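You operate a simulated robot arm through the tools that you are given. There is no shell and no other tool.

The job below is to be done with a simulated robot arm. You get a single attempt, and the scene is never put back.

JOB
Nest the yellow-marked bowls, slip the card ring over them and slide it all to mat D.
Fine: on the sorting table, with the ring from the table top; large bowl at the bottom; the ring rests on the table.
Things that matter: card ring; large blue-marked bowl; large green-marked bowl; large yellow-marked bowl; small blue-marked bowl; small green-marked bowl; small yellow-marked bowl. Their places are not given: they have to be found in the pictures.

The check looks at the end state, three seconds after you hand in, the way a careful person would. Anything else that was tipped, shoved, dropped, spilled or broken makes it a failure.

ROBOT AND FRAMES
A 6-joint arm with a two-finger gripper, fixed in place. Base frame: the origin is at the foot of the arm, x ahead of it, y to its left, z up; the work surface is at about z = 800. Readings come in mm, degrees, newtons and seconds.
It reaches about 1298 mm from its shoulder. Its first joint turns from -149.0 to 149.0 degrees. Payload 1.57 kg.
The TCP is the grasp point between the finger pads, 21 mm short of the fingertips. In the tool frame z runs along the fingers and y along their closing line. Largest opening 70 mm; the body of the gripper starts 50 mm behind the TCP.
Orientation is that of the tool frame in the base frame, as [roll, pitch, yaw] about the fixed x, y, z axes, in that order (R = Rz(yaw) Ry(pitch) Rx(roll)). With the fingers straight down and closing along the base's y, the tool's x points along the base's -x, its y along +y and its z along -z.

CONTROLS
- The arm moves only by the tool step_arm. Its argument "motion" is a list of rows, each a list of 7 numbers: the shift along the base's x, y, z in mm, then the turn, a rotation vector about the base's x, y, z in degrees, then the opening in per cent of the stroke, from 0 (shut) to 100 (fully open). In form: [[tx, ty, tz, wx, wy, wz, fingers], ...]. A call has 1 to 20 rows; each row is the pose to reach, as a shift and turn from the pose commanded when the call began. A row lasts 0.2 s, in which the tool goes at most 50 mm and 8.6 degrees; a call with a longer step from one row to the next is refused whole, and so is a gripper value outside its range. Where a pose cannot be reached the arm comes as near as it can. A force on the tool above 40 N (or 10 N above the force at the start of the call, whichever is more), or a blocked arm, ends the call early, and 0.2 s more pass. The fingers move at their own pace and stop on an object; they squeeze with about 28 N. The grip force told is the motor's: it shows also when the fingers shut on nothing. Time passes only in rows, and 0.2 s behind the last, so rows that repeat a pose let the fingers close. It gives the time, the measured TCP pose, the force on the tool (base axes), the opening and the grip force at its end, in the units of the frame above (readings bear some noise), with the torque about the TCP (base axes, N m) and any sound that the robot's microphone picked up.
- Cameras (640 x 400 px; columns grow to the right, rows downward): "scene" is fixed at [220.7, -499.7, 1386.5]; the picture's right is [0.49, -0.87, 0.00], its down [-0.47, -0.26, -0.85] and it looks along [0.74, 0.42, -0.53] (base axes); focal length 325 px, centre (320, 200). "wrist" rides on the gripper at [79, 4, -81] in the tool frame; the picture's right is [-0.05, 1.00, 0.00], its down [-0.67, -0.04, -0.75] and it looks along [-0.74, -0.04, 0.67] (tool axes); focal length 256 px, centre (320, 200).
- get_image(camera): a new picture of that camera. No time passes.
- lift_body(by): slides the trunk up (or, below 0, down) by that many mm; the arm rides with it, the base frame stays. It gives what a move gives, with no picture.
- measure_at(camera, pixels): there is no depth. For up to 12 entries [column, row, z] of the newest picture of that camera ("zoom" is the newest enlarged one), the place [x, y] in the base frame at which the ray of that pixel passes the height z, good to about 2 mm. No time passes.
- inspect(camera, box): a new picture of the part [left, top, right, bottom] of that camera's present view, enlarged. No time passes.
- job_done(): hands the job in; it is judged then, once.

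Unless the task says otherwise, let go and move clear before handing in.

The tools are called after "Call:" as a command line: name --pt "numbers of a row" for each row, then --argument value for the rest, lists and objects as JSON in quotes. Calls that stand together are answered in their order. step_arm: Moves the arm, as the interface text tells. Its arguments: {"type":"object","properties":{"motion":{"type":"array","items":{"type":"array","items":{"type":"number"}}}},"required":["motion"]} The other tools are called the same way: lift_body (by) slides the trunk up or down; get_image (camera) takes a picture; measure_at (camera, pixels) gives the place at which the rays of pixels pass given heights; inspect (camera, box) takes an enlarged picture of a part of a camera's view; job_done () hands the job in.

At the start:

```text
time_s: 0.0
tcp_pos: [674.2, -22.4, 1142.4]
orientation: [-179.9, 0.0, 179.9]
ft_force: [0.2, -0.2, -0.1]
moment: [0.0, -0.02, -0.03]
finger_gap: 70.2
gripper_force: 0.0
trunk travel left (down, up): [-823.0, 147.0]
```

scene: 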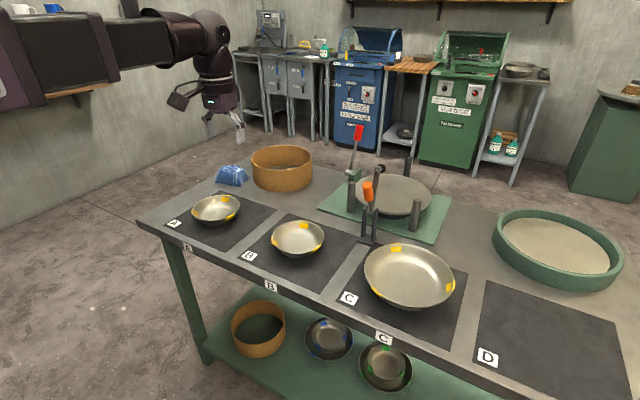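
wrist: 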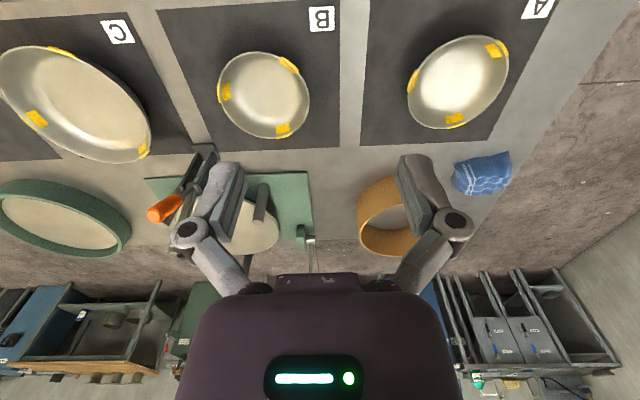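

The scene picture shows three bowls with yellow marks on mats A (216,210), B (298,238) and C (408,275), a tan ring on the table at (282,167), another on the lower shelf at (258,328), and an empty mat D at (550,340). I'll enlarge these before moving.

Call:
inspect --camera "scene" --box '[140, 130, 340, 255]'

Call:
inspect --camera "scene" --box '[320, 200, 640, 400]'

Call:
inspect --camera "scene" --box '[180, 275, 440, 400]'

Call:
inspect --camera "wrist" --box '[0, 0, 320, 200]'

Call:
inspect --camera "wrist" --box '[320, 0, 640, 200]'

```text
3.20 times, centred on (240, 192) of scene
```

zoom: 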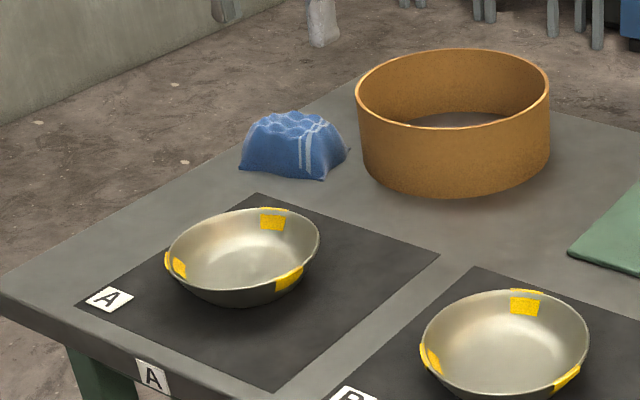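

```text
2.00 times, centred on (480, 300) of scene
```

zoom: 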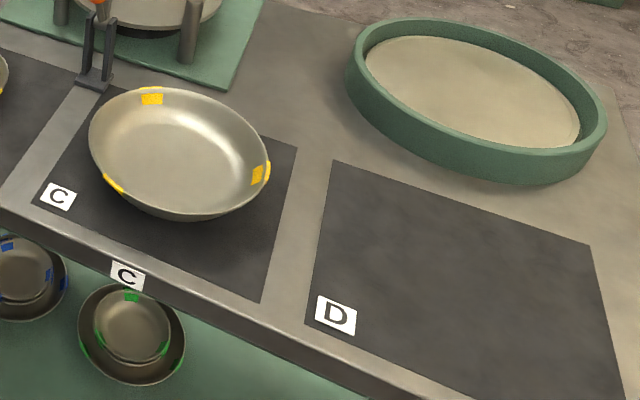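

```text
2.46 times, centred on (310, 338) of scene
```

zoom: 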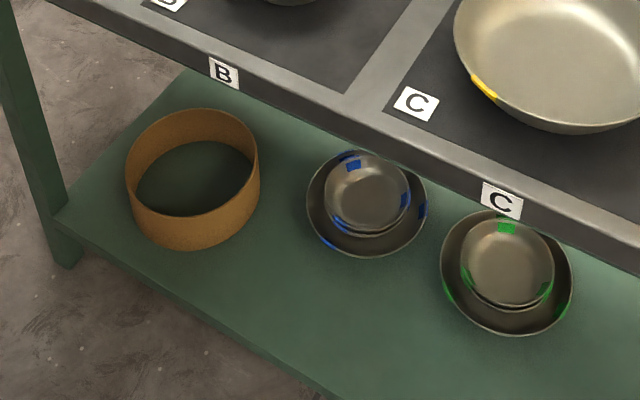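

```text
2.00 times, centred on (160, 100) of wrist
```

zoom: 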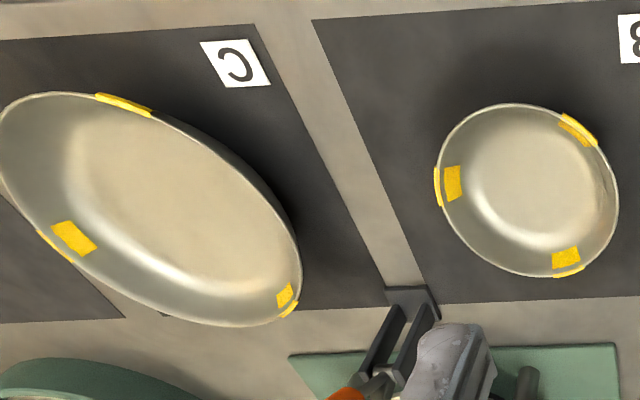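

```text
2.00 times, centred on (480, 100) of wrist
```

zoom: 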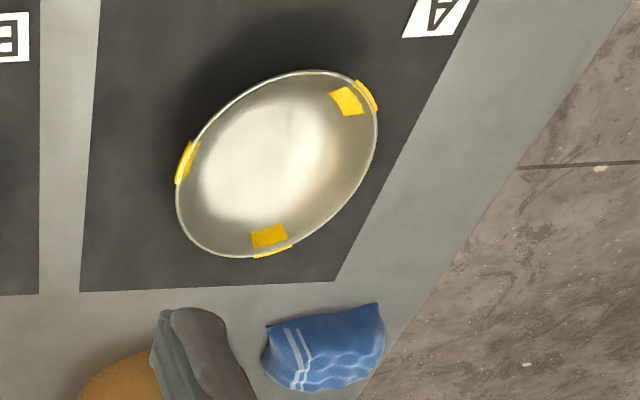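

The enlarged pictures show yellow tape on all three table bowls, and blue and green nested pairs on the shelf. I'll measure the rims, the ring and the mats to get sizes.

Call:
get_image --camera "scene"

Call:
measure_at --camera "scene" --pixels '[[192, 209, 850], [240, 206, 850], [225, 195, 850], [271, 239, 850], [324, 236, 850], [364, 265, 850], [455, 285, 850], [251, 160, 880], [312, 160, 880], [282, 146, 880], [280, 170, 880]]'

Call:
measure_at --camera "scene" --pixels '[[165, 225, 800], [219, 190, 800], [277, 210, 800], [226, 252, 800], [240, 258, 800], [288, 213, 800], [487, 281, 800], [472, 362, 800], [615, 322, 800], [138, 222, 800], [312, 165, 800], [380, 295, 800]]'

```text
taken
```

scene: 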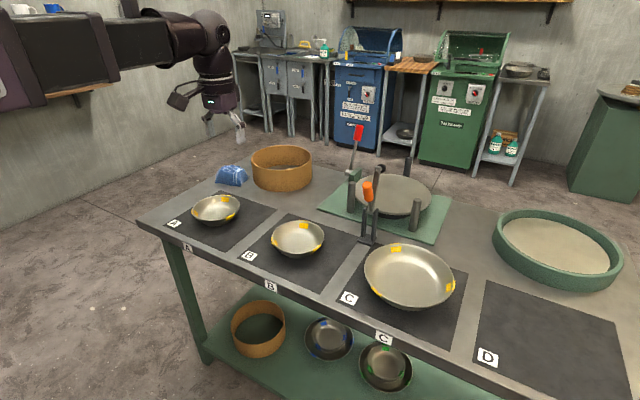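

```text
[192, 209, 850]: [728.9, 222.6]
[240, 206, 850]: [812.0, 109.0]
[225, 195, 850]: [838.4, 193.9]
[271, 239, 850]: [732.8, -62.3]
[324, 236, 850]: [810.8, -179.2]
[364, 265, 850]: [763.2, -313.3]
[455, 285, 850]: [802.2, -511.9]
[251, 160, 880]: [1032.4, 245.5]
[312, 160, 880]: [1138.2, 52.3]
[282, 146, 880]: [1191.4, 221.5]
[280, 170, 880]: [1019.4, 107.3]
```

```text
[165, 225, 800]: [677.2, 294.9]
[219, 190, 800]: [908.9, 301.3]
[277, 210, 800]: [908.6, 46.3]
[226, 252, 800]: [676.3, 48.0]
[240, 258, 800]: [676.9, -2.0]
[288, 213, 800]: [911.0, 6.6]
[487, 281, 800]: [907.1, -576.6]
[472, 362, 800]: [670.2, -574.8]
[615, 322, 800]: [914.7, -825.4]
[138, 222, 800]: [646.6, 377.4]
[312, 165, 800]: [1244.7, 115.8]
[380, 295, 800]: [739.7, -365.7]
```

The two small-looking bowls (A, B) both come out about 140 mm across, C about 202 mm and the table ring about 220 mm outside, though the rim heights are still a guess. I'll measure matching points from the wrist picture to fix the heights.

Call:
measure_at --camera "wrist" --pixels '[[455, 126, 850], [455, 126, 830], [412, 80, 850], [412, 80, 830], [505, 47, 850], [505, 47, 830], [218, 95, 850], [309, 95, 850], [309, 95, 830], [295, 65, 850], [285, 135, 850], [285, 135, 830]]'

Call:
measure_at --camera "scene" --pixels '[[225, 195, 850], [225, 195, 830], [234, 213, 850], [234, 213, 830], [192, 210, 850], [192, 210, 830], [304, 221, 850], [304, 221, 830], [320, 247, 850], [320, 247, 830]]'

Call:
inspect --camera "scene" --box '[180, 180, 260, 230]'

Call:
inspect --camera "scene" --box '[260, 205, 340, 255]'

Call:
inspect --camera "scene" --box '[340, 225, 468, 305]'

Call:
inspect --camera "scene" --box '[300, 100, 460, 250]'

```text
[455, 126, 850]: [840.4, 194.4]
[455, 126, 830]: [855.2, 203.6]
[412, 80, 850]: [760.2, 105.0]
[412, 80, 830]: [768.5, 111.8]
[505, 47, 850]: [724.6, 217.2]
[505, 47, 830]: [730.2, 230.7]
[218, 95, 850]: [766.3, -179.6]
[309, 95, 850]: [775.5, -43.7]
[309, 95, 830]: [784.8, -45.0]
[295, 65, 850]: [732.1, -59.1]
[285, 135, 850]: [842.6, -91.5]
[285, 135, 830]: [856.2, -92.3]
```

```text
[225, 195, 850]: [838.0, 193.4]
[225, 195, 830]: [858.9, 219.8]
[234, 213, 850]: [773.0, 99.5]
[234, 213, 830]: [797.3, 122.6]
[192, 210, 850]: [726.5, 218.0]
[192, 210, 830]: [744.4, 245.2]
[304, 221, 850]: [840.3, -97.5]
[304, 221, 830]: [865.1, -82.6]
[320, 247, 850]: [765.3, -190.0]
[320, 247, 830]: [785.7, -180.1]
```

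```text
8.00 times, centred on (220, 205) of scene
```

zoom: 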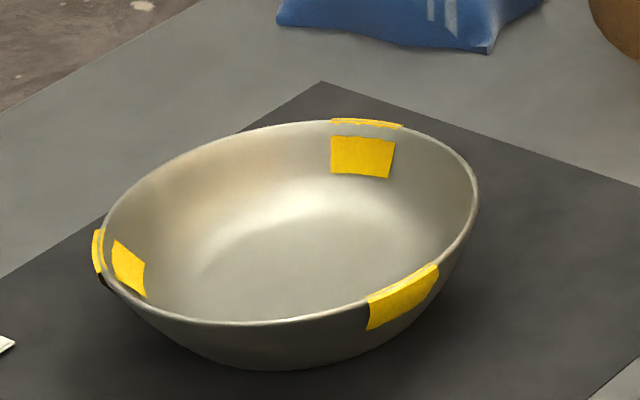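

```text
8.00 times, centred on (300, 230) of scene
```

zoom: 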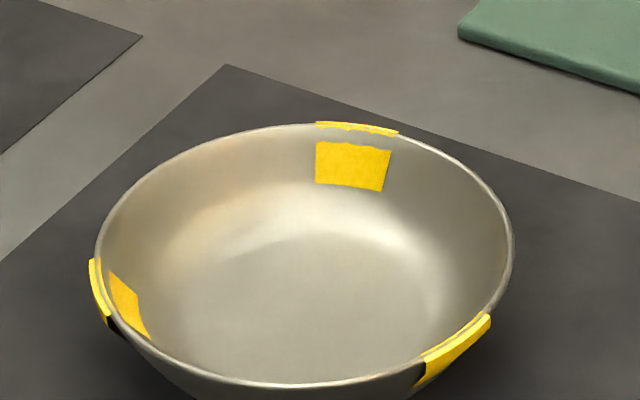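

```text
5.00 times, centred on (404, 265) of scene
```

zoom: 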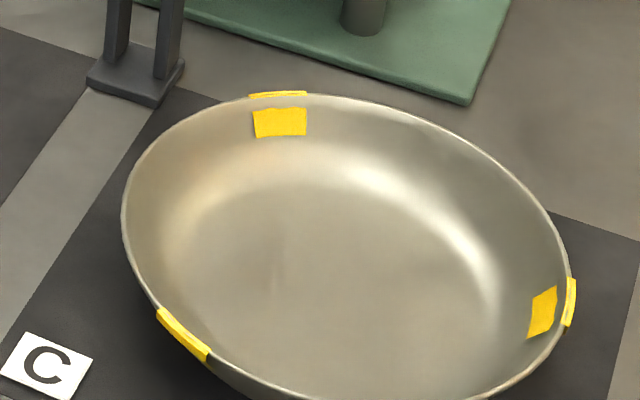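

```text
2.67 times, centred on (380, 175) of scene
```

zoom: 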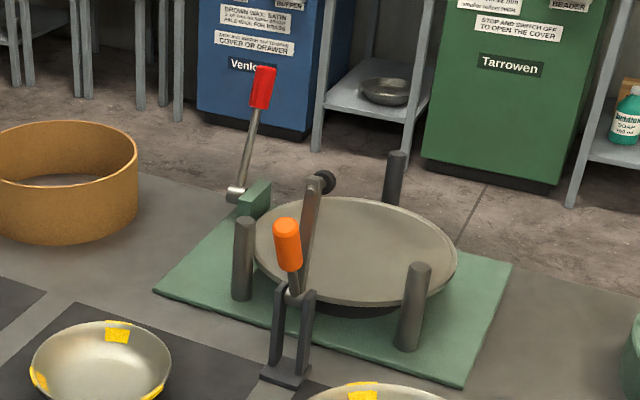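

Both views agree on the rims of A and B at z≈850, and they come out as equal-sized small bowls of about 137 mm, with C about 197 mm. I'll look closely at the shelf sets and the lower ring to see how many bowls each set has.

Call:
inspect --camera "scene" --box '[298, 310, 362, 366]'

Call:
inspect --camera "scene" --box '[352, 336, 418, 396]'

Call:
inspect --camera "scene" --box '[222, 292, 294, 364]'

Call:
inspect --camera "scene" --box '[236, 135, 332, 195]'

Call:
inspect --camera "scene" --box '[480, 200, 640, 300]'

```text
7.14 times, centred on (330, 338) of scene
```

zoom: 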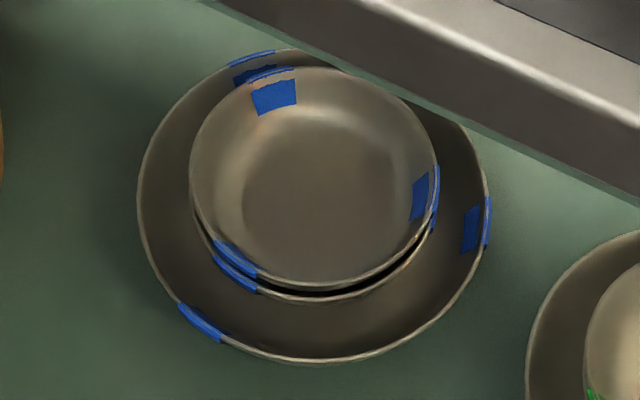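

```text
6.67 times, centred on (385, 366) of scene
```

zoom: 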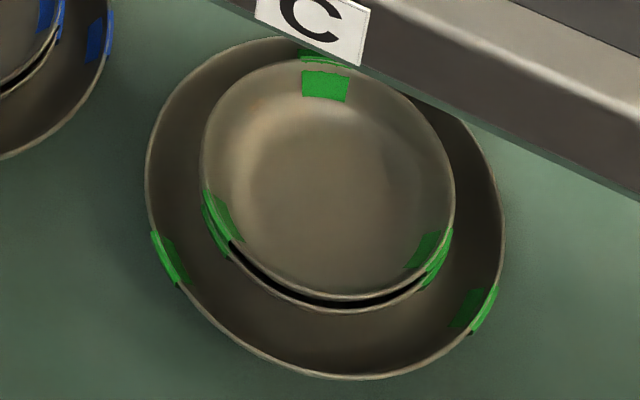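

```text
5.56 times, centred on (258, 328) of scene
```

zoom: 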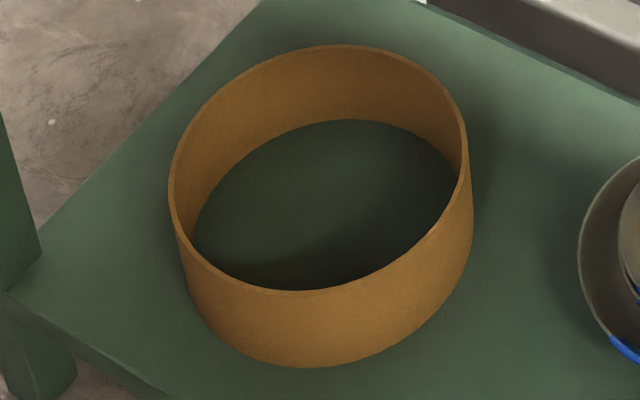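

```text
6.67 times, centred on (284, 165) of scene
```

zoom: 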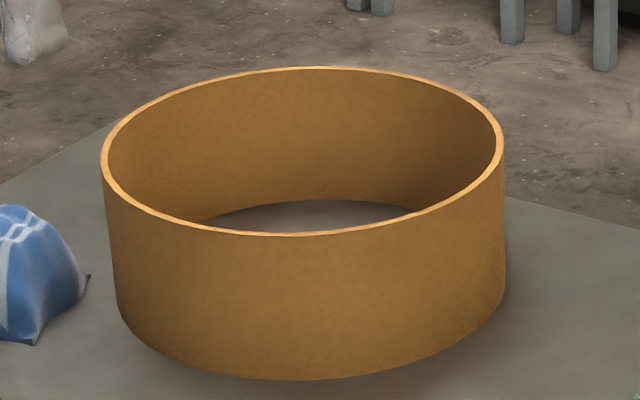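

```text
4.00 times, centred on (560, 250) of scene
```

zoom: 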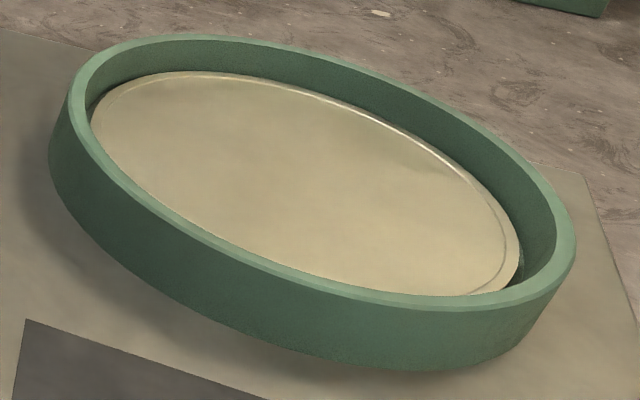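

The shelf examples clearly show the pattern: one large bowl with two small ones stacked inside, so all three yellow bowls belong in the nest. Next I'll triangulate the large bowl's rim and the ring height.

Call:
measure_at --camera "wrist" --pixels '[[147, 155, 850], [147, 155, 870], [62, 48, 850], [62, 48, 870], [18, 115, 850], [18, 115, 870], [151, 140, 860], [75, 51, 860]]'

Call:
measure_at --camera "scene" --pixels '[[396, 243.6, 850], [396, 243.6, 870], [376, 292, 850], [376, 292, 870], [454.5, 283, 850], [454.5, 283, 870], [260, 184.5, 800], [281, 192, 800], [310, 184, 800], [236, 164, 800]]'

Call:
step_arm --pt "-40 0 0 0 0 0 100" --pt "-80 0 10 0 0 0 100" --pt "-80 40 10 0 0 0 100" --pt "-80 80 10 0 0 0 100" --pt "-80 120 10 0 0 0 100" --pt "-80 150 10 0 0 0 100"

```text
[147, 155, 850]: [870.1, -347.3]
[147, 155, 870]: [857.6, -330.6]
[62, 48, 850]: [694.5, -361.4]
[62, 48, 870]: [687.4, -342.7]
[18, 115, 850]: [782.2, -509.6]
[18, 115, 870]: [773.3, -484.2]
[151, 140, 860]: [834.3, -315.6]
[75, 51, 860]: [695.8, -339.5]
```

```text
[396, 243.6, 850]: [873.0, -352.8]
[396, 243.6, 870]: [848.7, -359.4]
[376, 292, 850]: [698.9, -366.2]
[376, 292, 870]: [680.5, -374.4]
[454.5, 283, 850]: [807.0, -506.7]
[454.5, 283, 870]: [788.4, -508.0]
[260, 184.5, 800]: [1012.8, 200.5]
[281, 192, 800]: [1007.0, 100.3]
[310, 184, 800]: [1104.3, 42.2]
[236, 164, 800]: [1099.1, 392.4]
```

```text
time_s: 1.4
tcp_pos: [595.1, 130.1, 1142.4]
orientation: [180.0, 0.2, 179.9]
ft_force: [-0.4, -0.1, -0.5]
moment: [0.0, -0.01, 0.01]
finger_gap: 69.9
gripper_force: 0.1
out of reach, approached as far as the arm can: row 2, 3, 4, 5, 6
trunk travel left (down, up): [-823.0, 147.0]
```

The large bowl's rim also triangulates to z≈850 (scene (396,244) against wrist (147,155)). I'll take a wrist picture here to see the ring and bowl A.

Call:
get_image --camera "wrist"

Call:
get_image --camera "scene"

```text
taken
```

wrist: 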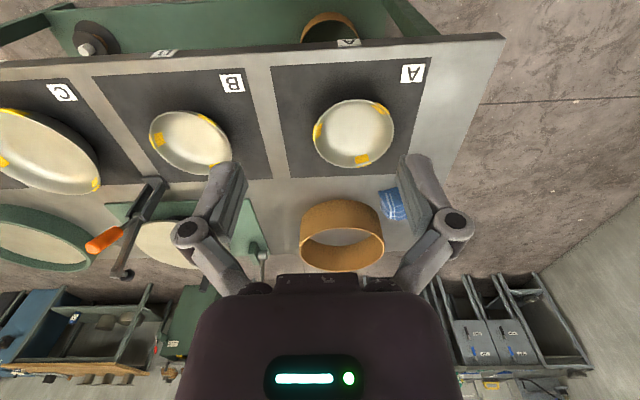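

```text
taken
```

scene: 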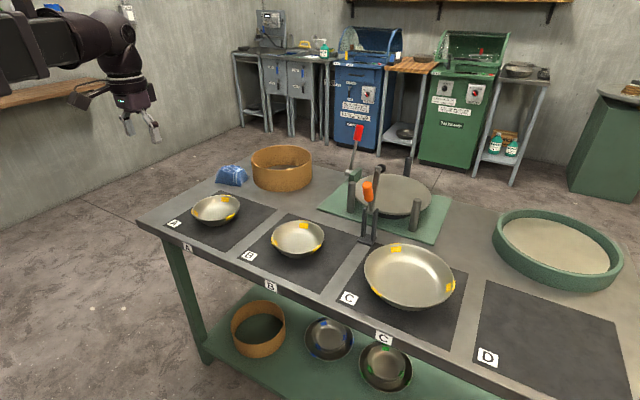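

The ring now shows clearly in the wrist picture at (299–384, 199–272). I'll triangulate its top rim and base from both cameras.

Call:
inspect --camera "wrist" --box '[280, 170, 420, 290]'

Call:
inspect --camera "wrist" --box '[290, 85, 430, 185]'

Call:
inspect --camera "wrist" --box '[130, 85, 270, 185]'

Call:
inspect --camera "wrist" --box '[0, 80, 210, 290]'

```text
3.33 times, centred on (350, 230) of wrist
```

zoom: 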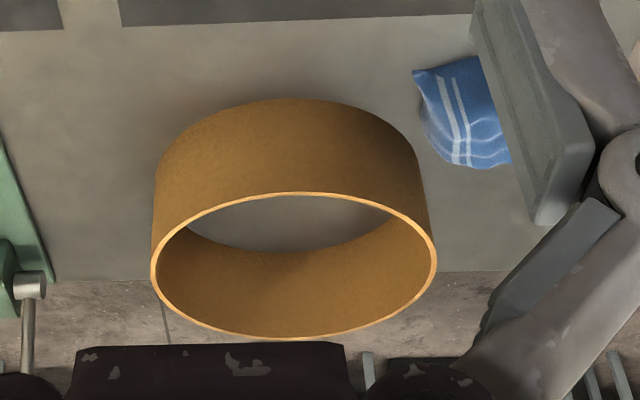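

```text
4.00 times, centred on (360, 135) of wrist
```

zoom: 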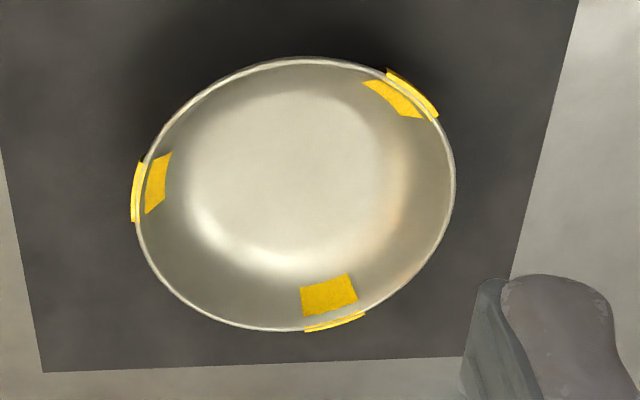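

```text
4.00 times, centred on (200, 135) of wrist
```

zoom: 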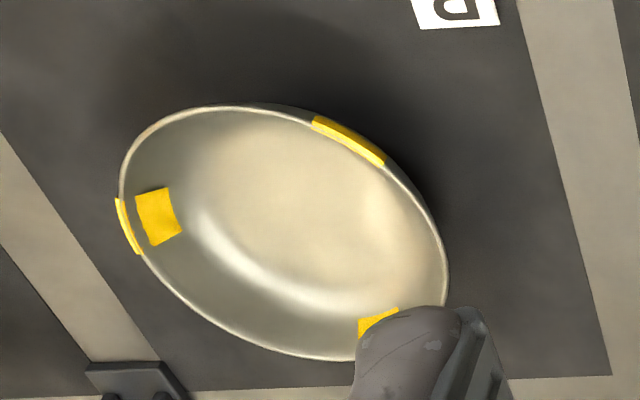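

```text
1.90 times, centred on (105, 185) of wrist
```

zoom: 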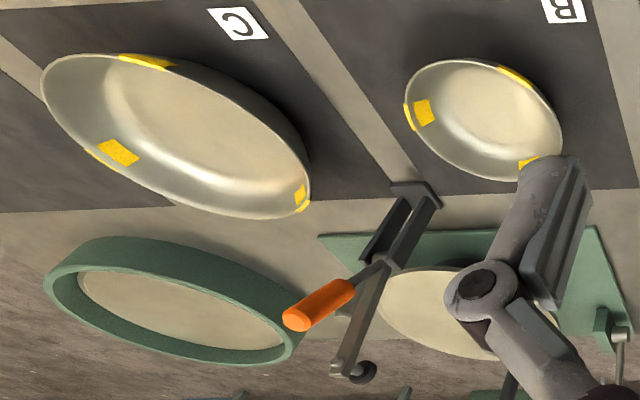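

Now the ring's top-rim extremes: wrist (299.6,251), (385,248), (342.5,272), (341,228), and scene (251.2,159.8), (311.4,157.5), (284,145), (279.5,170.4). I'll compare them at several heights.

Call:
measure_at --camera "wrist" --pixels '[[299.6, 251, 880], [299.6, 251, 900], [385.1, 248, 880], [385.1, 248, 900], [342.5, 272, 880], [342.5, 272, 900], [341, 227.9, 880], [341, 227.9, 900], [341, 199.5, 800]]'

Call:
measure_at --camera "scene" --pixels '[[251.2, 159.8, 880], [251.2, 159.8, 900], [311.4, 157.5, 880], [311.4, 157.5, 900], [284, 145.1, 880], [284, 145.1, 900], [279.5, 170.4, 880], [279.5, 170.4, 900], [279.5, 192, 800]]'

```text
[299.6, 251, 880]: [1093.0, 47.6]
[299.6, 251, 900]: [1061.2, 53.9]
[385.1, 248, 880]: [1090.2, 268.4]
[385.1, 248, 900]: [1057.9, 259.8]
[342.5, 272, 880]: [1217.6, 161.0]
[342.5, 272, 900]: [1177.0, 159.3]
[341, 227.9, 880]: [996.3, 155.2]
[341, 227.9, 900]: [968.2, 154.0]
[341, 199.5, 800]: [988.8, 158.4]
```

```text
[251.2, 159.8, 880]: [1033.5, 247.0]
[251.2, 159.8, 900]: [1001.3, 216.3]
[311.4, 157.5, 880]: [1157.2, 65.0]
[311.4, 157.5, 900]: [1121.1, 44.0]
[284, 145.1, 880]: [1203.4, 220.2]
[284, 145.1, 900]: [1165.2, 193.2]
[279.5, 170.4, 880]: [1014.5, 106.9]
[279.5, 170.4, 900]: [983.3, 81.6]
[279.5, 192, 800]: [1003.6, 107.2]
```

The ring's top is at z≈881, centre about (1104,159), outer diameter about 220, so it will clear the 197 mm bowl by only a few millimetres per side. I'll zoom in tightly on the bowl profiles to judge the wall slope before planning rim grips.

Call:
inspect --camera "scene" --box '[355, 235, 467, 315]'

Call:
inspect --camera "scene" --box '[264, 215, 336, 265]'

Call:
inspect --camera "scene" --box '[184, 188, 248, 232]'

```text
5.00 times, centred on (411, 275) of scene
```

zoom: 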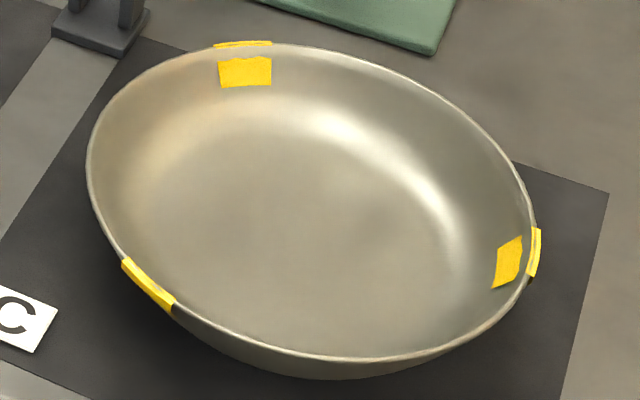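

```text
8.00 times, centred on (300, 240) of scene
```

zoom: 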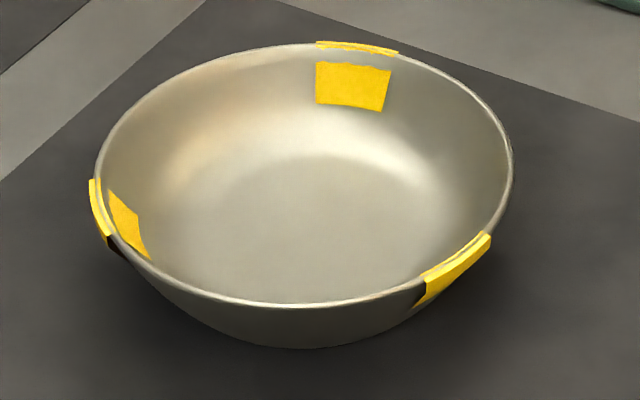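

```text
9.09 times, centred on (216, 210) of scene
```

zoom: 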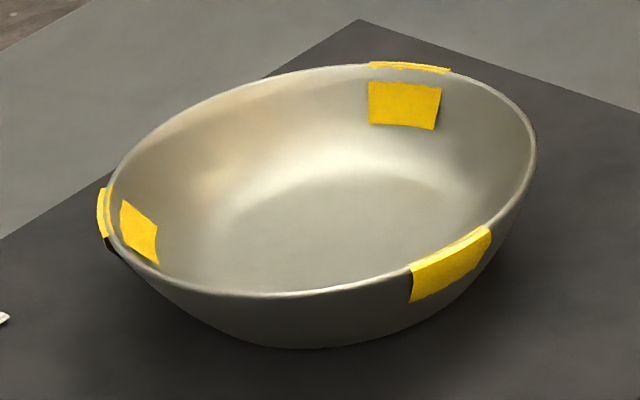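

I'll measure the near rim and near base edges of B and C, plus the clamp base and the green drum's near edge, to get wall slope and obstacles.

Call:
measure_at --camera "scene" --pixels '[[297.5, 253.2, 850], [297.5, 258.5, 802], [297.5, 258.5, 806], [411, 306.5, 850], [408, 310.8, 802], [408, 310.8, 806], [217, 220, 850], [215, 226.3, 802]]'

Call:
measure_at --camera "scene" --pixels '[[359, 240, 800], [369, 246, 800], [376, 236, 800], [368, 185, 900], [493, 240, 800], [520, 277, 800], [560, 291, 800], [600, 293, 800], [622, 272, 800], [495, 228, 850], [560, 275, 850], [617, 262, 850]]'

```text
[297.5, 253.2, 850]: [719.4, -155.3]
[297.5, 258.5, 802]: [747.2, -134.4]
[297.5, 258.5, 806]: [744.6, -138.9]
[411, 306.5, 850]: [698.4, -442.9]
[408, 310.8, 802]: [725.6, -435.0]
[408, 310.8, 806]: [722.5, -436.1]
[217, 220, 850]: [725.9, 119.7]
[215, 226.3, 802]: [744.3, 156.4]
```

```text
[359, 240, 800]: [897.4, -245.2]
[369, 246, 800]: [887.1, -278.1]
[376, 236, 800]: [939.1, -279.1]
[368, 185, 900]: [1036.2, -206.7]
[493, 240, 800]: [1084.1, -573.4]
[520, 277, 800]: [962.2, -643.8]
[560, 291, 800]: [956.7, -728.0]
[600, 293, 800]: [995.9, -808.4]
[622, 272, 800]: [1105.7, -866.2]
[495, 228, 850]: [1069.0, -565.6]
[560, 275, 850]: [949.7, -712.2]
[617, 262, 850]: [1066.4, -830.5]
```

The base edges give radii of about 36 mm for the small bowls and about 66 mm for the large one, so the walls lean out roughly 25–30°. I'll lower the wrist camera to take a level side view of bowl A and measure its profile properly.

Call:
step_arm --pt "0 10 -30 0 0 0 60" --pt "0 20 -60 0 0 0 60" --pt "0 30 -100 0 -6 0 60" --pt "0 35 -140 0 -14 0 60" --pt "0 35 -180 0 -22 0 60" --pt "0 35 -210 0 -30 0 60" --pt "0 35 -235 0 -36 0 60" --pt "0 35 -255 0 -42 0 60"

Call:
get_image --camera "wrist"

Call:
get_image --camera "scene"

```text
time_s: 3.2
tcp_pos: [629.8, 178.8, 1191.2]
orientation: [-179.9, 42.0, -180.0]
ft_force: [0.1, -0.1, -0.1]
moment: [0.03, -0.02, 0.01]
finger_gap: 42.1
gripper_force: 0.0
out of reach, approached as far as the arm can: row 1, 2, 3, 4, 5, 6, 7, 8
trunk travel left (down, up): [-823.0, 147.0]
```

```text
taken
```

wrist: 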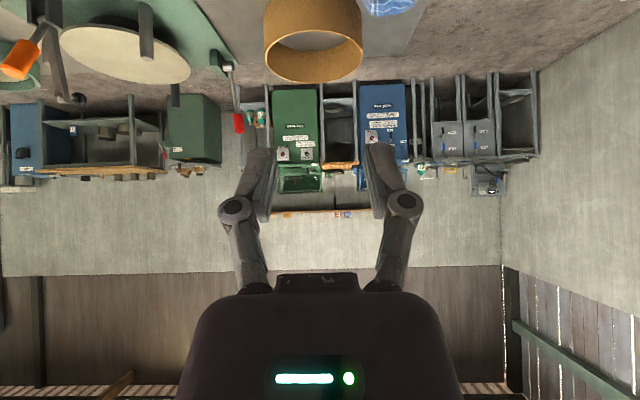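

```text
taken
```

scene: 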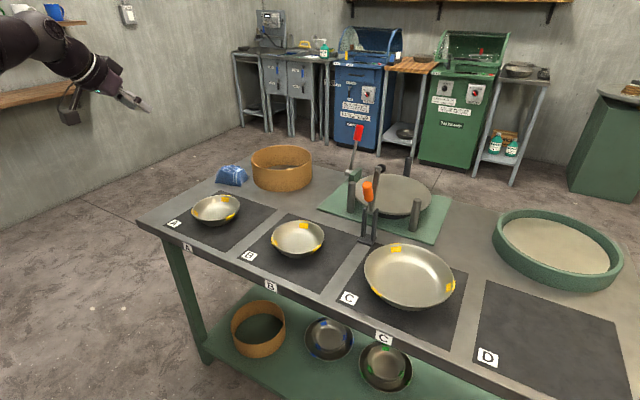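

The arm couldn't go down that close to its base (it ended at z=1191), so the trunk should be lowered to bring the workspace to the table. I'll first straighten the tool and move forward, away from the limit.

Call:
step_arm --pt "10 -5 -5 0 7 0 60" --pt "25 -15 -10 0 14 0 60" --pt "45 -25 -15 0 21 0 60" --pt "65 -35 -20 0 28 0 60" --pt "85 -45 -25 0 35 0 60" --pt "100 -55 -30 0 42 0 60"

```text
time_s: 4.6
tcp_pos: [734.0, 123.4, 1143.0]
orientation: [180.0, -0.1, -179.8]
ft_force: [0.2, -0.5, 0.9]
moment: [0.0, 0.02, -0.02]
finger_gap: 41.9
gripper_force: 0.1
out of reach, approached as far as the arm can: row 1, 2, 3, 4, 5, 6
trunk travel left (down, up): [-823.0, 147.0]
```

Tool-down now at (734,123,1143), with the height apparently capped near there. I'll test a small downward move at this distance.

Call:
step_arm --pt "0 0 -30 0 0 0 60" --pt "0 0 -60 0 0 0 60"

```text
time_s: 5.2
tcp_pos: [732.3, 123.3, 1142.4]
orientation: [179.9, 0.0, -179.9]
ft_force: [-0.9, 0.1, -0.3]
moment: [0.0, 0.0, 0.0]
finger_gap: 41.9
gripper_force: 0.1
out of reach, approached as far as the arm can: row 1, 2
trunk travel left (down, up): [-823.0, 147.0]
```

The TCP height stays at 1142 tool-down whatever I command, and rose to 1191 when tilted 42°. So the wrist rides at a fixed height about 190 mm above the TCP, and vertical moves come only from the trunk. Before lowering I'll triangulate the clamp handle tops (orange: scene (366,182), red: scene (359,126)).

Call:
measure_at --camera "wrist" --pixels '[[10, 75, 900], [10, 75, 950], [10, 75, 1000], [241, 133, 950], [241, 133, 1000], [241, 133, 1050], [241, 133, 1100]]'

Call:
measure_at --camera "scene" --pixels '[[366, 181, 900], [366, 181, 950], [366, 181, 1000], [359, 125, 950], [359, 125, 1000], [359, 125, 1050], [359, 125, 1100]]'

Call:
get_image --camera "wrist"

Call:
get_image --camera "scene"

```text
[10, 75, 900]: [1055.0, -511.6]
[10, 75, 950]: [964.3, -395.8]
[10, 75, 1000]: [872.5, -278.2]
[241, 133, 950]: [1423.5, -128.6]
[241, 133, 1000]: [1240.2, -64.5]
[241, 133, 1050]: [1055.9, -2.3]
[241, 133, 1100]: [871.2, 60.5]
```

```text
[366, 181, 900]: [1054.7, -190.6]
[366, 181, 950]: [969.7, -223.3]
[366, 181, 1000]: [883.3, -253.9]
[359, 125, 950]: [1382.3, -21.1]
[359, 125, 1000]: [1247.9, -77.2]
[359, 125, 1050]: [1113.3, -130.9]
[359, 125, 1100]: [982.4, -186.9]
```

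```text
taken
```

wrist: 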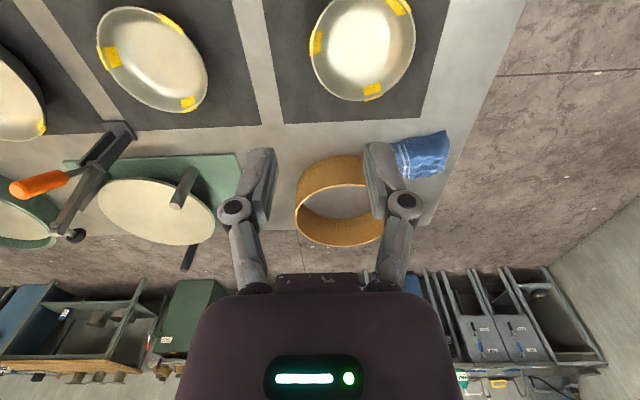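

```text
taken
```

scene: 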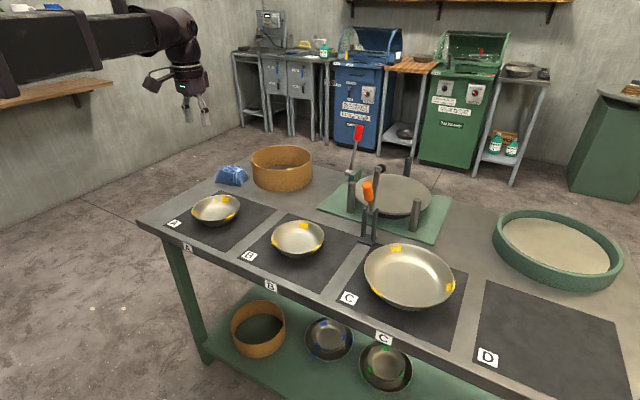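

Handle tops come out near (865,-259,1008) for orange and (1255,-72,996) for red, so I must travel high around them. I'll back off to x≈620, tilt up with the matching height change, then lower the trunk for a level look at bowl A.

Call:
step_arm --pt "-20 7 2 0 -8 0 60" --pt "-40 14 8 0 -16.5 0 60" --pt "-60 21 18 0 -25 0 60" --pt "-80 28 30 0 -33 0 60" --pt "-112 42 49 0 -42 0 60"

```text
refused: row 5 steps farther than a row can; nothing moved
```

The call was refused because the last turn step exceeded 8.6°. I'll resend with smaller steps.

Call:
step_arm --pt "-20 7 1 0 -7 0 60" --pt "-40 14 6 0 -14 0 60" --pt "-60 21 13 0 -21 0 60" --pt "-80 28 22 0 -28 0 60" --pt "-100 35 34 0 -35 0 60" --pt "-112 42 49 0 -42 0 60"

```text
time_s: 6.6
tcp_pos: [633.4, 166.7, 1190.0]
orientation: [-180.0, 42.1, -179.9]
ft_force: [0.4, -0.1, 0.1]
moment: [-0.01, 0.01, 0.02]
finger_gap: 42.0
gripper_force: 0.1
out of reach, approached as far as the arm can: row 6
trunk travel left (down, up): [-823.0, 147.0]
```

Only row 6 fell slightly short (x=633), which is fine here. I'll lower the trunk 318 mm to bring the camera level with the bowls; the fingertips stay at x≈648, clear of bowl A's near rim at 704.

Call:
lift_body --by -318

Call:
get_image --camera "wrist"

Call:
get_image --camera "scene"

```text
time_s: 9.8
tcp_pos: [632.6, 168.0, 871.4]
orientation: [180.0, 42.0, -179.9]
ft_force: [1.2, 0.3, 0.0]
moment: [-0.01, 0.02, 0.0]
finger_gap: 42.0
gripper_force: 0.2
trunk travel left (down, up): [-505.0, 465.0]
```

```text
taken
```

wrist: 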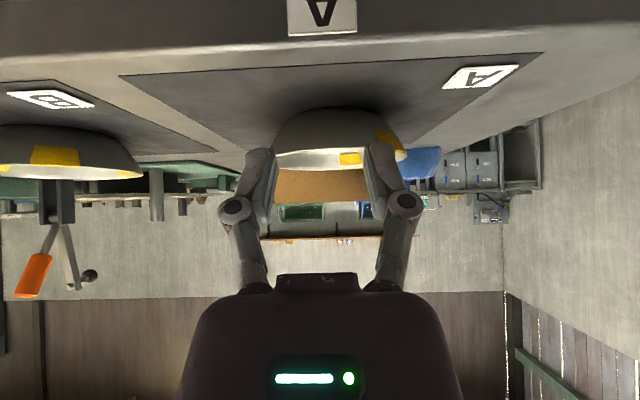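

```text
taken
```

scene: 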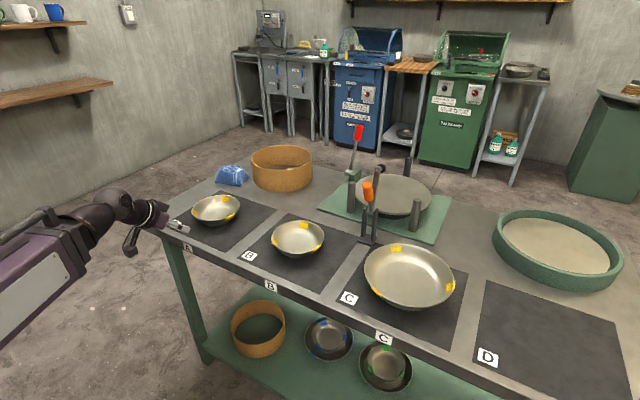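

The side view works: bowl A sits between the fingers and bowl B at left (0–143, 125–180). I'll enlarge both profiles.

Call:
inspect --camera "wrist" --box '[0, 110, 160, 210]'

Call:
inspect --camera "wrist" --box '[250, 90, 426, 200]'

```text
4.00 times, centred on (80, 160) of wrist
```

zoom: 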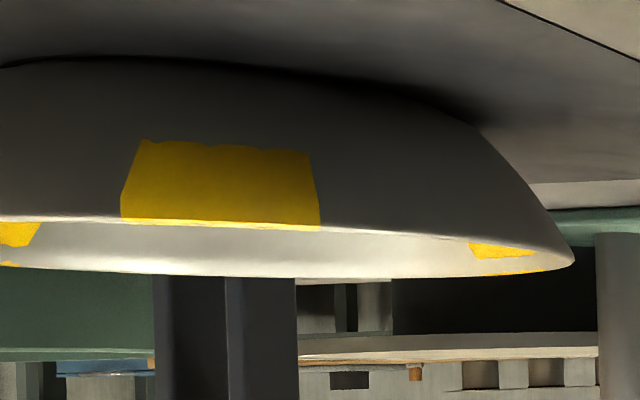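

```text
3.64 times, centred on (338, 145) of wrist
```

zoom: 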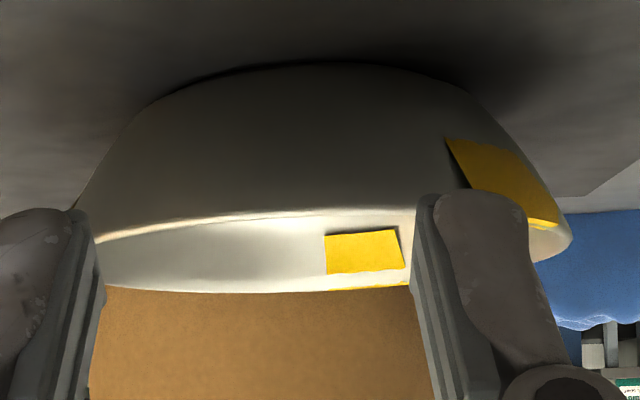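

The side view shows the bowl wall leaning about 30° from vertical near the rim, so I'll grip with the tool tilted about 30°. I'll raise the trunk, then measure bowl A's rim circle on an enlarged scene picture.

Call:
lift_body --by 200

Call:
inspect --camera "scene" --box '[184, 188, 248, 232]'

Call:
measure_at --camera "zoom" --pixels '[[130, 160, 850], [200, 105, 850], [280, 75, 850], [355, 65, 850], [500, 95, 850], [535, 150, 850], [520, 195, 850], [400, 281, 850], [290, 297, 850], [210, 286, 850], [150, 257, 850]]'

```text
time_s: 11.9
tcp_pos: [633.8, 167.9, 1073.0]
orientation: [-180.0, 42.0, -180.0]
ft_force: [0.7, -0.3, -0.1]
moment: [0.02, 0.01, 0.02]
finger_gap: 42.1
gripper_force: 0.0
trunk travel left (down, up): [-705.0, 265.0]
```

```text
9.09 times, centred on (216, 210) of scene
```

zoom: 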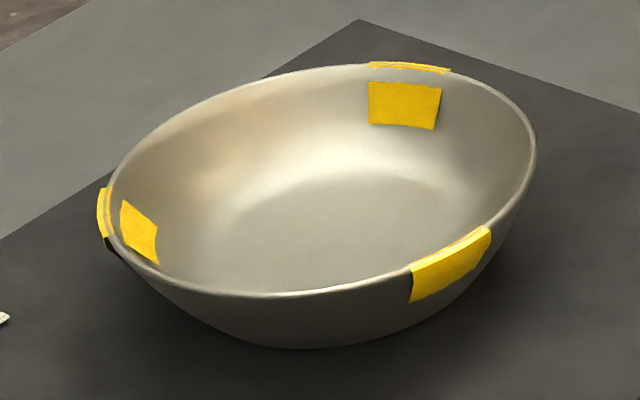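

```text
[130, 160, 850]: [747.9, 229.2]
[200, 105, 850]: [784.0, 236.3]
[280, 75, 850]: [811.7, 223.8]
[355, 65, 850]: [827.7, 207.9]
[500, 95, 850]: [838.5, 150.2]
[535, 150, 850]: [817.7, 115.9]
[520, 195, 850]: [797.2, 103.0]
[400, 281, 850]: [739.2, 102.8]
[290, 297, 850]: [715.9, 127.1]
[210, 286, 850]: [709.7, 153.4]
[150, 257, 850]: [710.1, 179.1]
```

Bowl A's rim circle fits centre (773,167), radius about 68, at z≈850. I'll set the tool to a 30° lean toward the robot and rotate it 90° about its own axis so the fingers close radially on the near (−x) side of the bowl.

Call:
step_arm --pt "13 0 -12 0 6 0 60" --pt "26 0 -23.3 0 12 0 60"

Call:
step_arm --pt "0 0 0 4 0 -6.93 60" --pt "0 0 0 8 0 -13.86 60" --pt "0 0 0 12 0 -20.78 60" --pt "0 0 0 16 0 -27.71 60" --pt "0 0 0 20 0 -34.64 60" --pt "0 0 0 24 0 -41.57 60" --pt "0 0 0 28 0 -48.5 60" --pt "0 0 0 32 0 -55.43 60" --pt "0 0 0 36 0 -62.35 60" --pt "0 0 0 40 0 -69.28 60" --pt "0 0 0 45 0 -77.94 60"

```text
time_s: 12.5
tcp_pos: [659.6, 167.2, 1048.5]
orientation: [180.0, 29.9, 180.0]
ft_force: [-0.6, -1.0, 0.6]
moment: [-0.01, 0.01, -0.01]
finger_gap: 42.1
gripper_force: 0.0
trunk travel left (down, up): [-705.0, 265.0]
```

```text
refused: row 11 steps farther than a row can; nothing moved
```

The tilt is now 29.9° as intended, but the turn call was refused on its last step size. I'll resend with even 7.5° steps.

Call:
step_arm --pt "0 0 0 3.75 0 -6.5 60" --pt "0 0 0 7.5 0 -12.99 60" --pt "0 0 0 11.25 0 -19.49 60" --pt "0 0 0 15 0 -25.98 60" --pt "0 0 0 18.75 0 -32.48 60" --pt "0 0 0 22.5 0 -38.97 60" --pt "0 0 0 26.25 0 -45.47 60" --pt "0 0 0 30 0 -51.96 60" --pt "0 0 0 33.75 0 -58.46 60" --pt "0 0 0 37.5 0 -64.95 60" --pt "0 0 0 41.25 0 -71.45 60" --pt "0 0 0 45 0 -77.94 60"

Call:
get_image --camera "scene"

Call:
get_image --camera "wrist"

```text
time_s: 15.1
tcp_pos: [659.7, 166.5, 1051.1]
orientation: [150.1, -0.1, 89.9]
ft_force: [-0.7, 0.3, -0.4]
moment: [0.02, -0.02, -0.01]
finger_gap: 41.9
gripper_force: 0.0
trunk travel left (down, up): [-705.0, 265.0]
```

```text
taken
```

scene: 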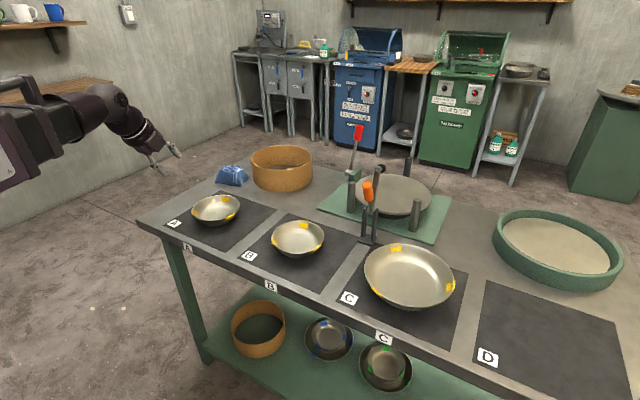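

```text
taken
```

wrist: 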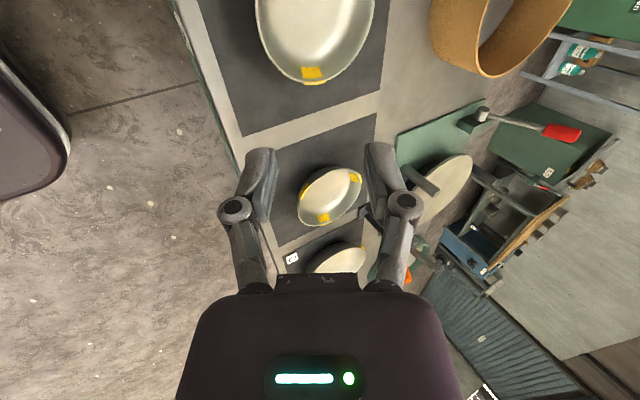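

The tool is set as planned (150.1, -0.1, 89.9). I'll move over bowl A's near rim (x=704, y=167) and lower partway, stopping with the tips still above the rim.

Call:
step_arm --pt "22 0.5 0 0 0 0 60" --pt "44.3 0.5 0 0 0 0 60" --pt "44.3 0.5 0 0 0 0 60"

Call:
lift_body --by -150

Call:
inspect --camera "scene" --box '[140, 140, 268, 240]'

Call:
get_image --camera "wrist"

```text
time_s: 15.9
tcp_pos: [703.0, 167.1, 1049.5]
orientation: [149.9, 0.0, 90.2]
ft_force: [-0.3, 0.6, 0.7]
moment: [-0.01, 0.02, -0.01]
finger_gap: 42.0
gripper_force: 0.0
trunk travel left (down, up): [-705.0, 265.0]
```

```text
time_s: 17.7
tcp_pos: [703.3, 167.6, 900.2]
orientation: [150.0, 0.0, 90.2]
ft_force: [0.0, 0.2, -0.7]
moment: [0.03, 0.0, 0.02]
finger_gap: 42.0
gripper_force: 0.1
trunk travel left (down, up): [-555.0, 415.0]
```

```text
4.00 times, centred on (204, 190) of scene
```

zoom: 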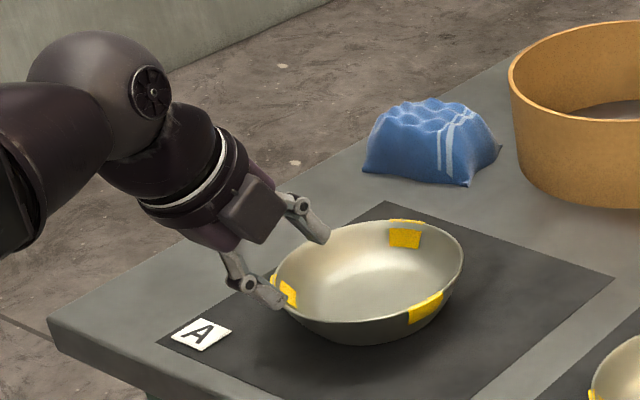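

```text
taken
```

wrist: 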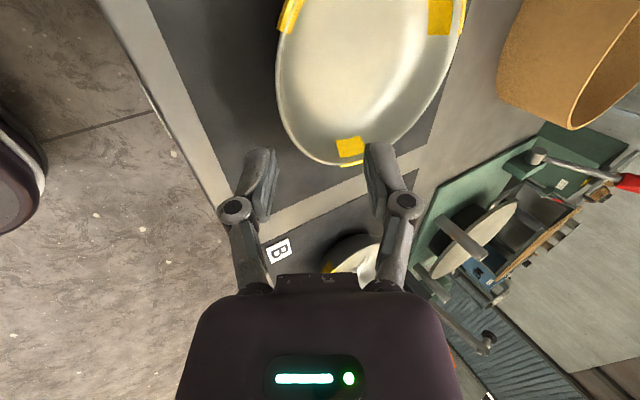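

The gripper straddles bowl A's near rim in both views. I'll verify the rim position from this wrist picture before descending.

Call:
measure_at --camera "wrist" --pixels '[[277, 80, 850], [276, 60, 850], [282, 110, 850], [300, 147, 850], [340, 165, 850], [395, 140, 850], [430, 105, 850], [465, 30, 850]]'

```text
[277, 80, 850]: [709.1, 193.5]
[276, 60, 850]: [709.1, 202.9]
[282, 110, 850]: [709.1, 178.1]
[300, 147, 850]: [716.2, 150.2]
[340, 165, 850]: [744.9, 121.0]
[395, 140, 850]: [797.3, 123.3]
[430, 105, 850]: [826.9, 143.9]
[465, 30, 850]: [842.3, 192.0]
```

This wrist view puts the rim centre near y≈184, which disagrees with the scene estimate of y≈167. I'll enlarge the wrist view and re-measure before going down.

Call:
inspect --camera "wrist" --box '[240, 0, 500, 180]'

Call:
measure_at --camera "scene" --pixels '[[192.5, 209.5, 850], [239.8, 203.5, 850], [212.7, 220.8, 850], [219.9, 194.9, 850]]'

```text
2.22 times, centred on (370, 90) of wrist
```

zoom: 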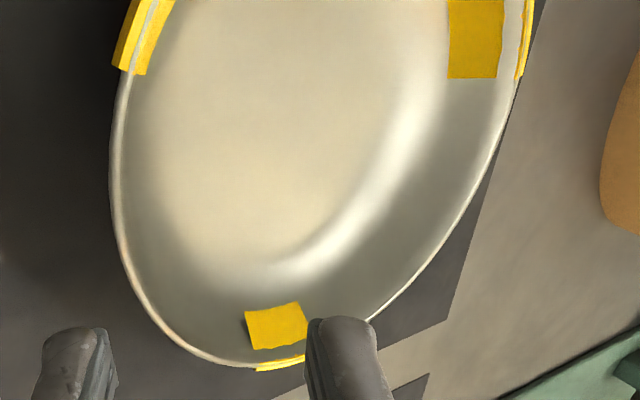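

```text
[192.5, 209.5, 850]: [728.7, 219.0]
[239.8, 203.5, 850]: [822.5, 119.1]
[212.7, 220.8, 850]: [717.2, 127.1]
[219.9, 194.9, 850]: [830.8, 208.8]
```

Call:
measure_at --camera "zoom" --pixels '[[110, 150, 850], [112, 200, 850], [125, 260, 850], [160, 325, 850], [230, 364, 850], [300, 360, 850], [370, 320, 850], [450, 230, 850], [500, 130, 850], [520, 75, 850], [122, 90, 850]]'

```text
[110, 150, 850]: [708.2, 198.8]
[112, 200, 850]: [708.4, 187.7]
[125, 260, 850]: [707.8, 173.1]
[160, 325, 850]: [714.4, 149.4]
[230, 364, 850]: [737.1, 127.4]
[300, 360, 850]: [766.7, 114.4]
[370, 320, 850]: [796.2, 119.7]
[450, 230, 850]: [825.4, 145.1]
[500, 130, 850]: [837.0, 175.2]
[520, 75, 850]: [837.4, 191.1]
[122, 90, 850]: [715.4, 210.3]
```

Combining the wrist fit (centre about (777,177) at z=844) with the scene fit, the rim is nearer z≈844 with centre about (778,175.5). I'll shift the TCP to (709,175.5) and lower in two steps, watching the force.

Call:
step_arm --pt "5.7 8 0 0 0 0 60" --pt "5.7 8 0 0 0 0 60"

Call:
lift_body --by -30

Call:
inspect --camera "wrist" --box '[200, 0, 520, 200]'

Call:
inspect --camera "scene" --box '[160, 160, 256, 230]'

```text
time_s: 18.3
tcp_pos: [709.3, 176.2, 900.0]
orientation: [150.0, -0.1, 89.9]
ft_force: [0.6, 0.2, -0.3]
moment: [0.0, -0.03, -0.01]
finger_gap: 41.9
gripper_force: 0.2
trunk travel left (down, up): [-555.0, 415.0]
```

```text
time_s: 19.0
tcp_pos: [710.6, 175.0, 869.4]
orientation: [150.0, -0.1, 90.1]
ft_force: [-0.4, 0.0, 0.5]
moment: [-0.03, 0.0, -0.01]
finger_gap: 41.9
gripper_force: 0.0
trunk travel left (down, up): [-525.0, 445.0]
```

```text
2.00 times, centred on (360, 100) of wrist
```

zoom: 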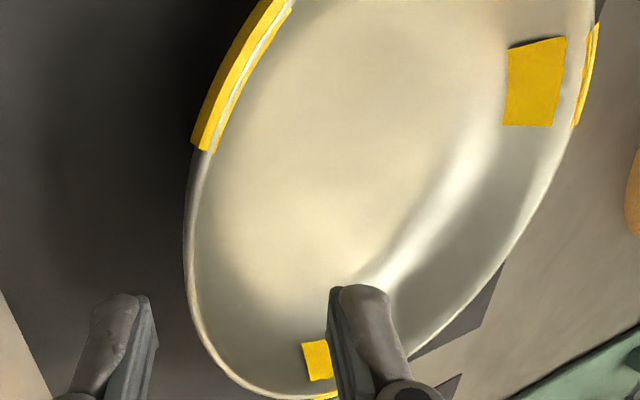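

```text
5.71 times, centred on (208, 195) of scene
```

zoom: 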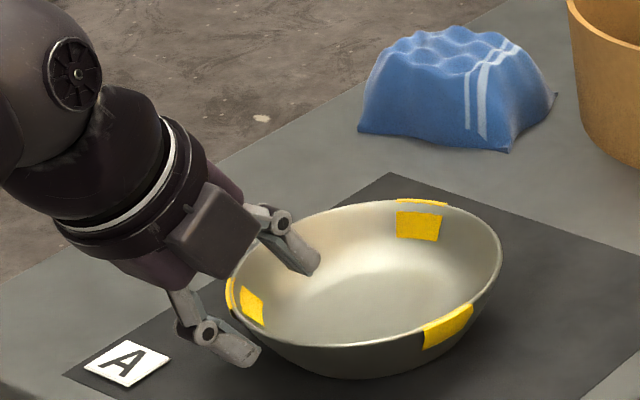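

The fingers straddle the rim cleanly, inner finger inside and outer outside. One more rim check from the lower camera position before the final descent.

Call:
get_image --camera "wrist"

Call:
measure_at --camera "wrist" --pixels '[[293, 120, 850], [293, 120, 844], [295, 150, 844], [304, 175, 844], [322, 193, 844], [345, 199.5, 844], [440, 140, 844], [470, 90, 844], [488, 50, 844], [297, 85, 844]]'

```text
taken
```

wrist: 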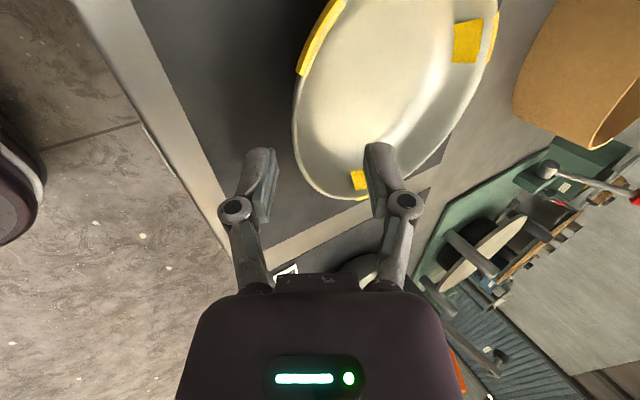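

```text
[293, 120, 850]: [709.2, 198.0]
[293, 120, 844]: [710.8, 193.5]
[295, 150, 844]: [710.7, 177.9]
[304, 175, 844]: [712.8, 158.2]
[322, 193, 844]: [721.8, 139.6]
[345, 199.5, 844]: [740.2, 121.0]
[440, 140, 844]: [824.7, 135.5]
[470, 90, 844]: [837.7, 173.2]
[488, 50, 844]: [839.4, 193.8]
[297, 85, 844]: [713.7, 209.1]
```

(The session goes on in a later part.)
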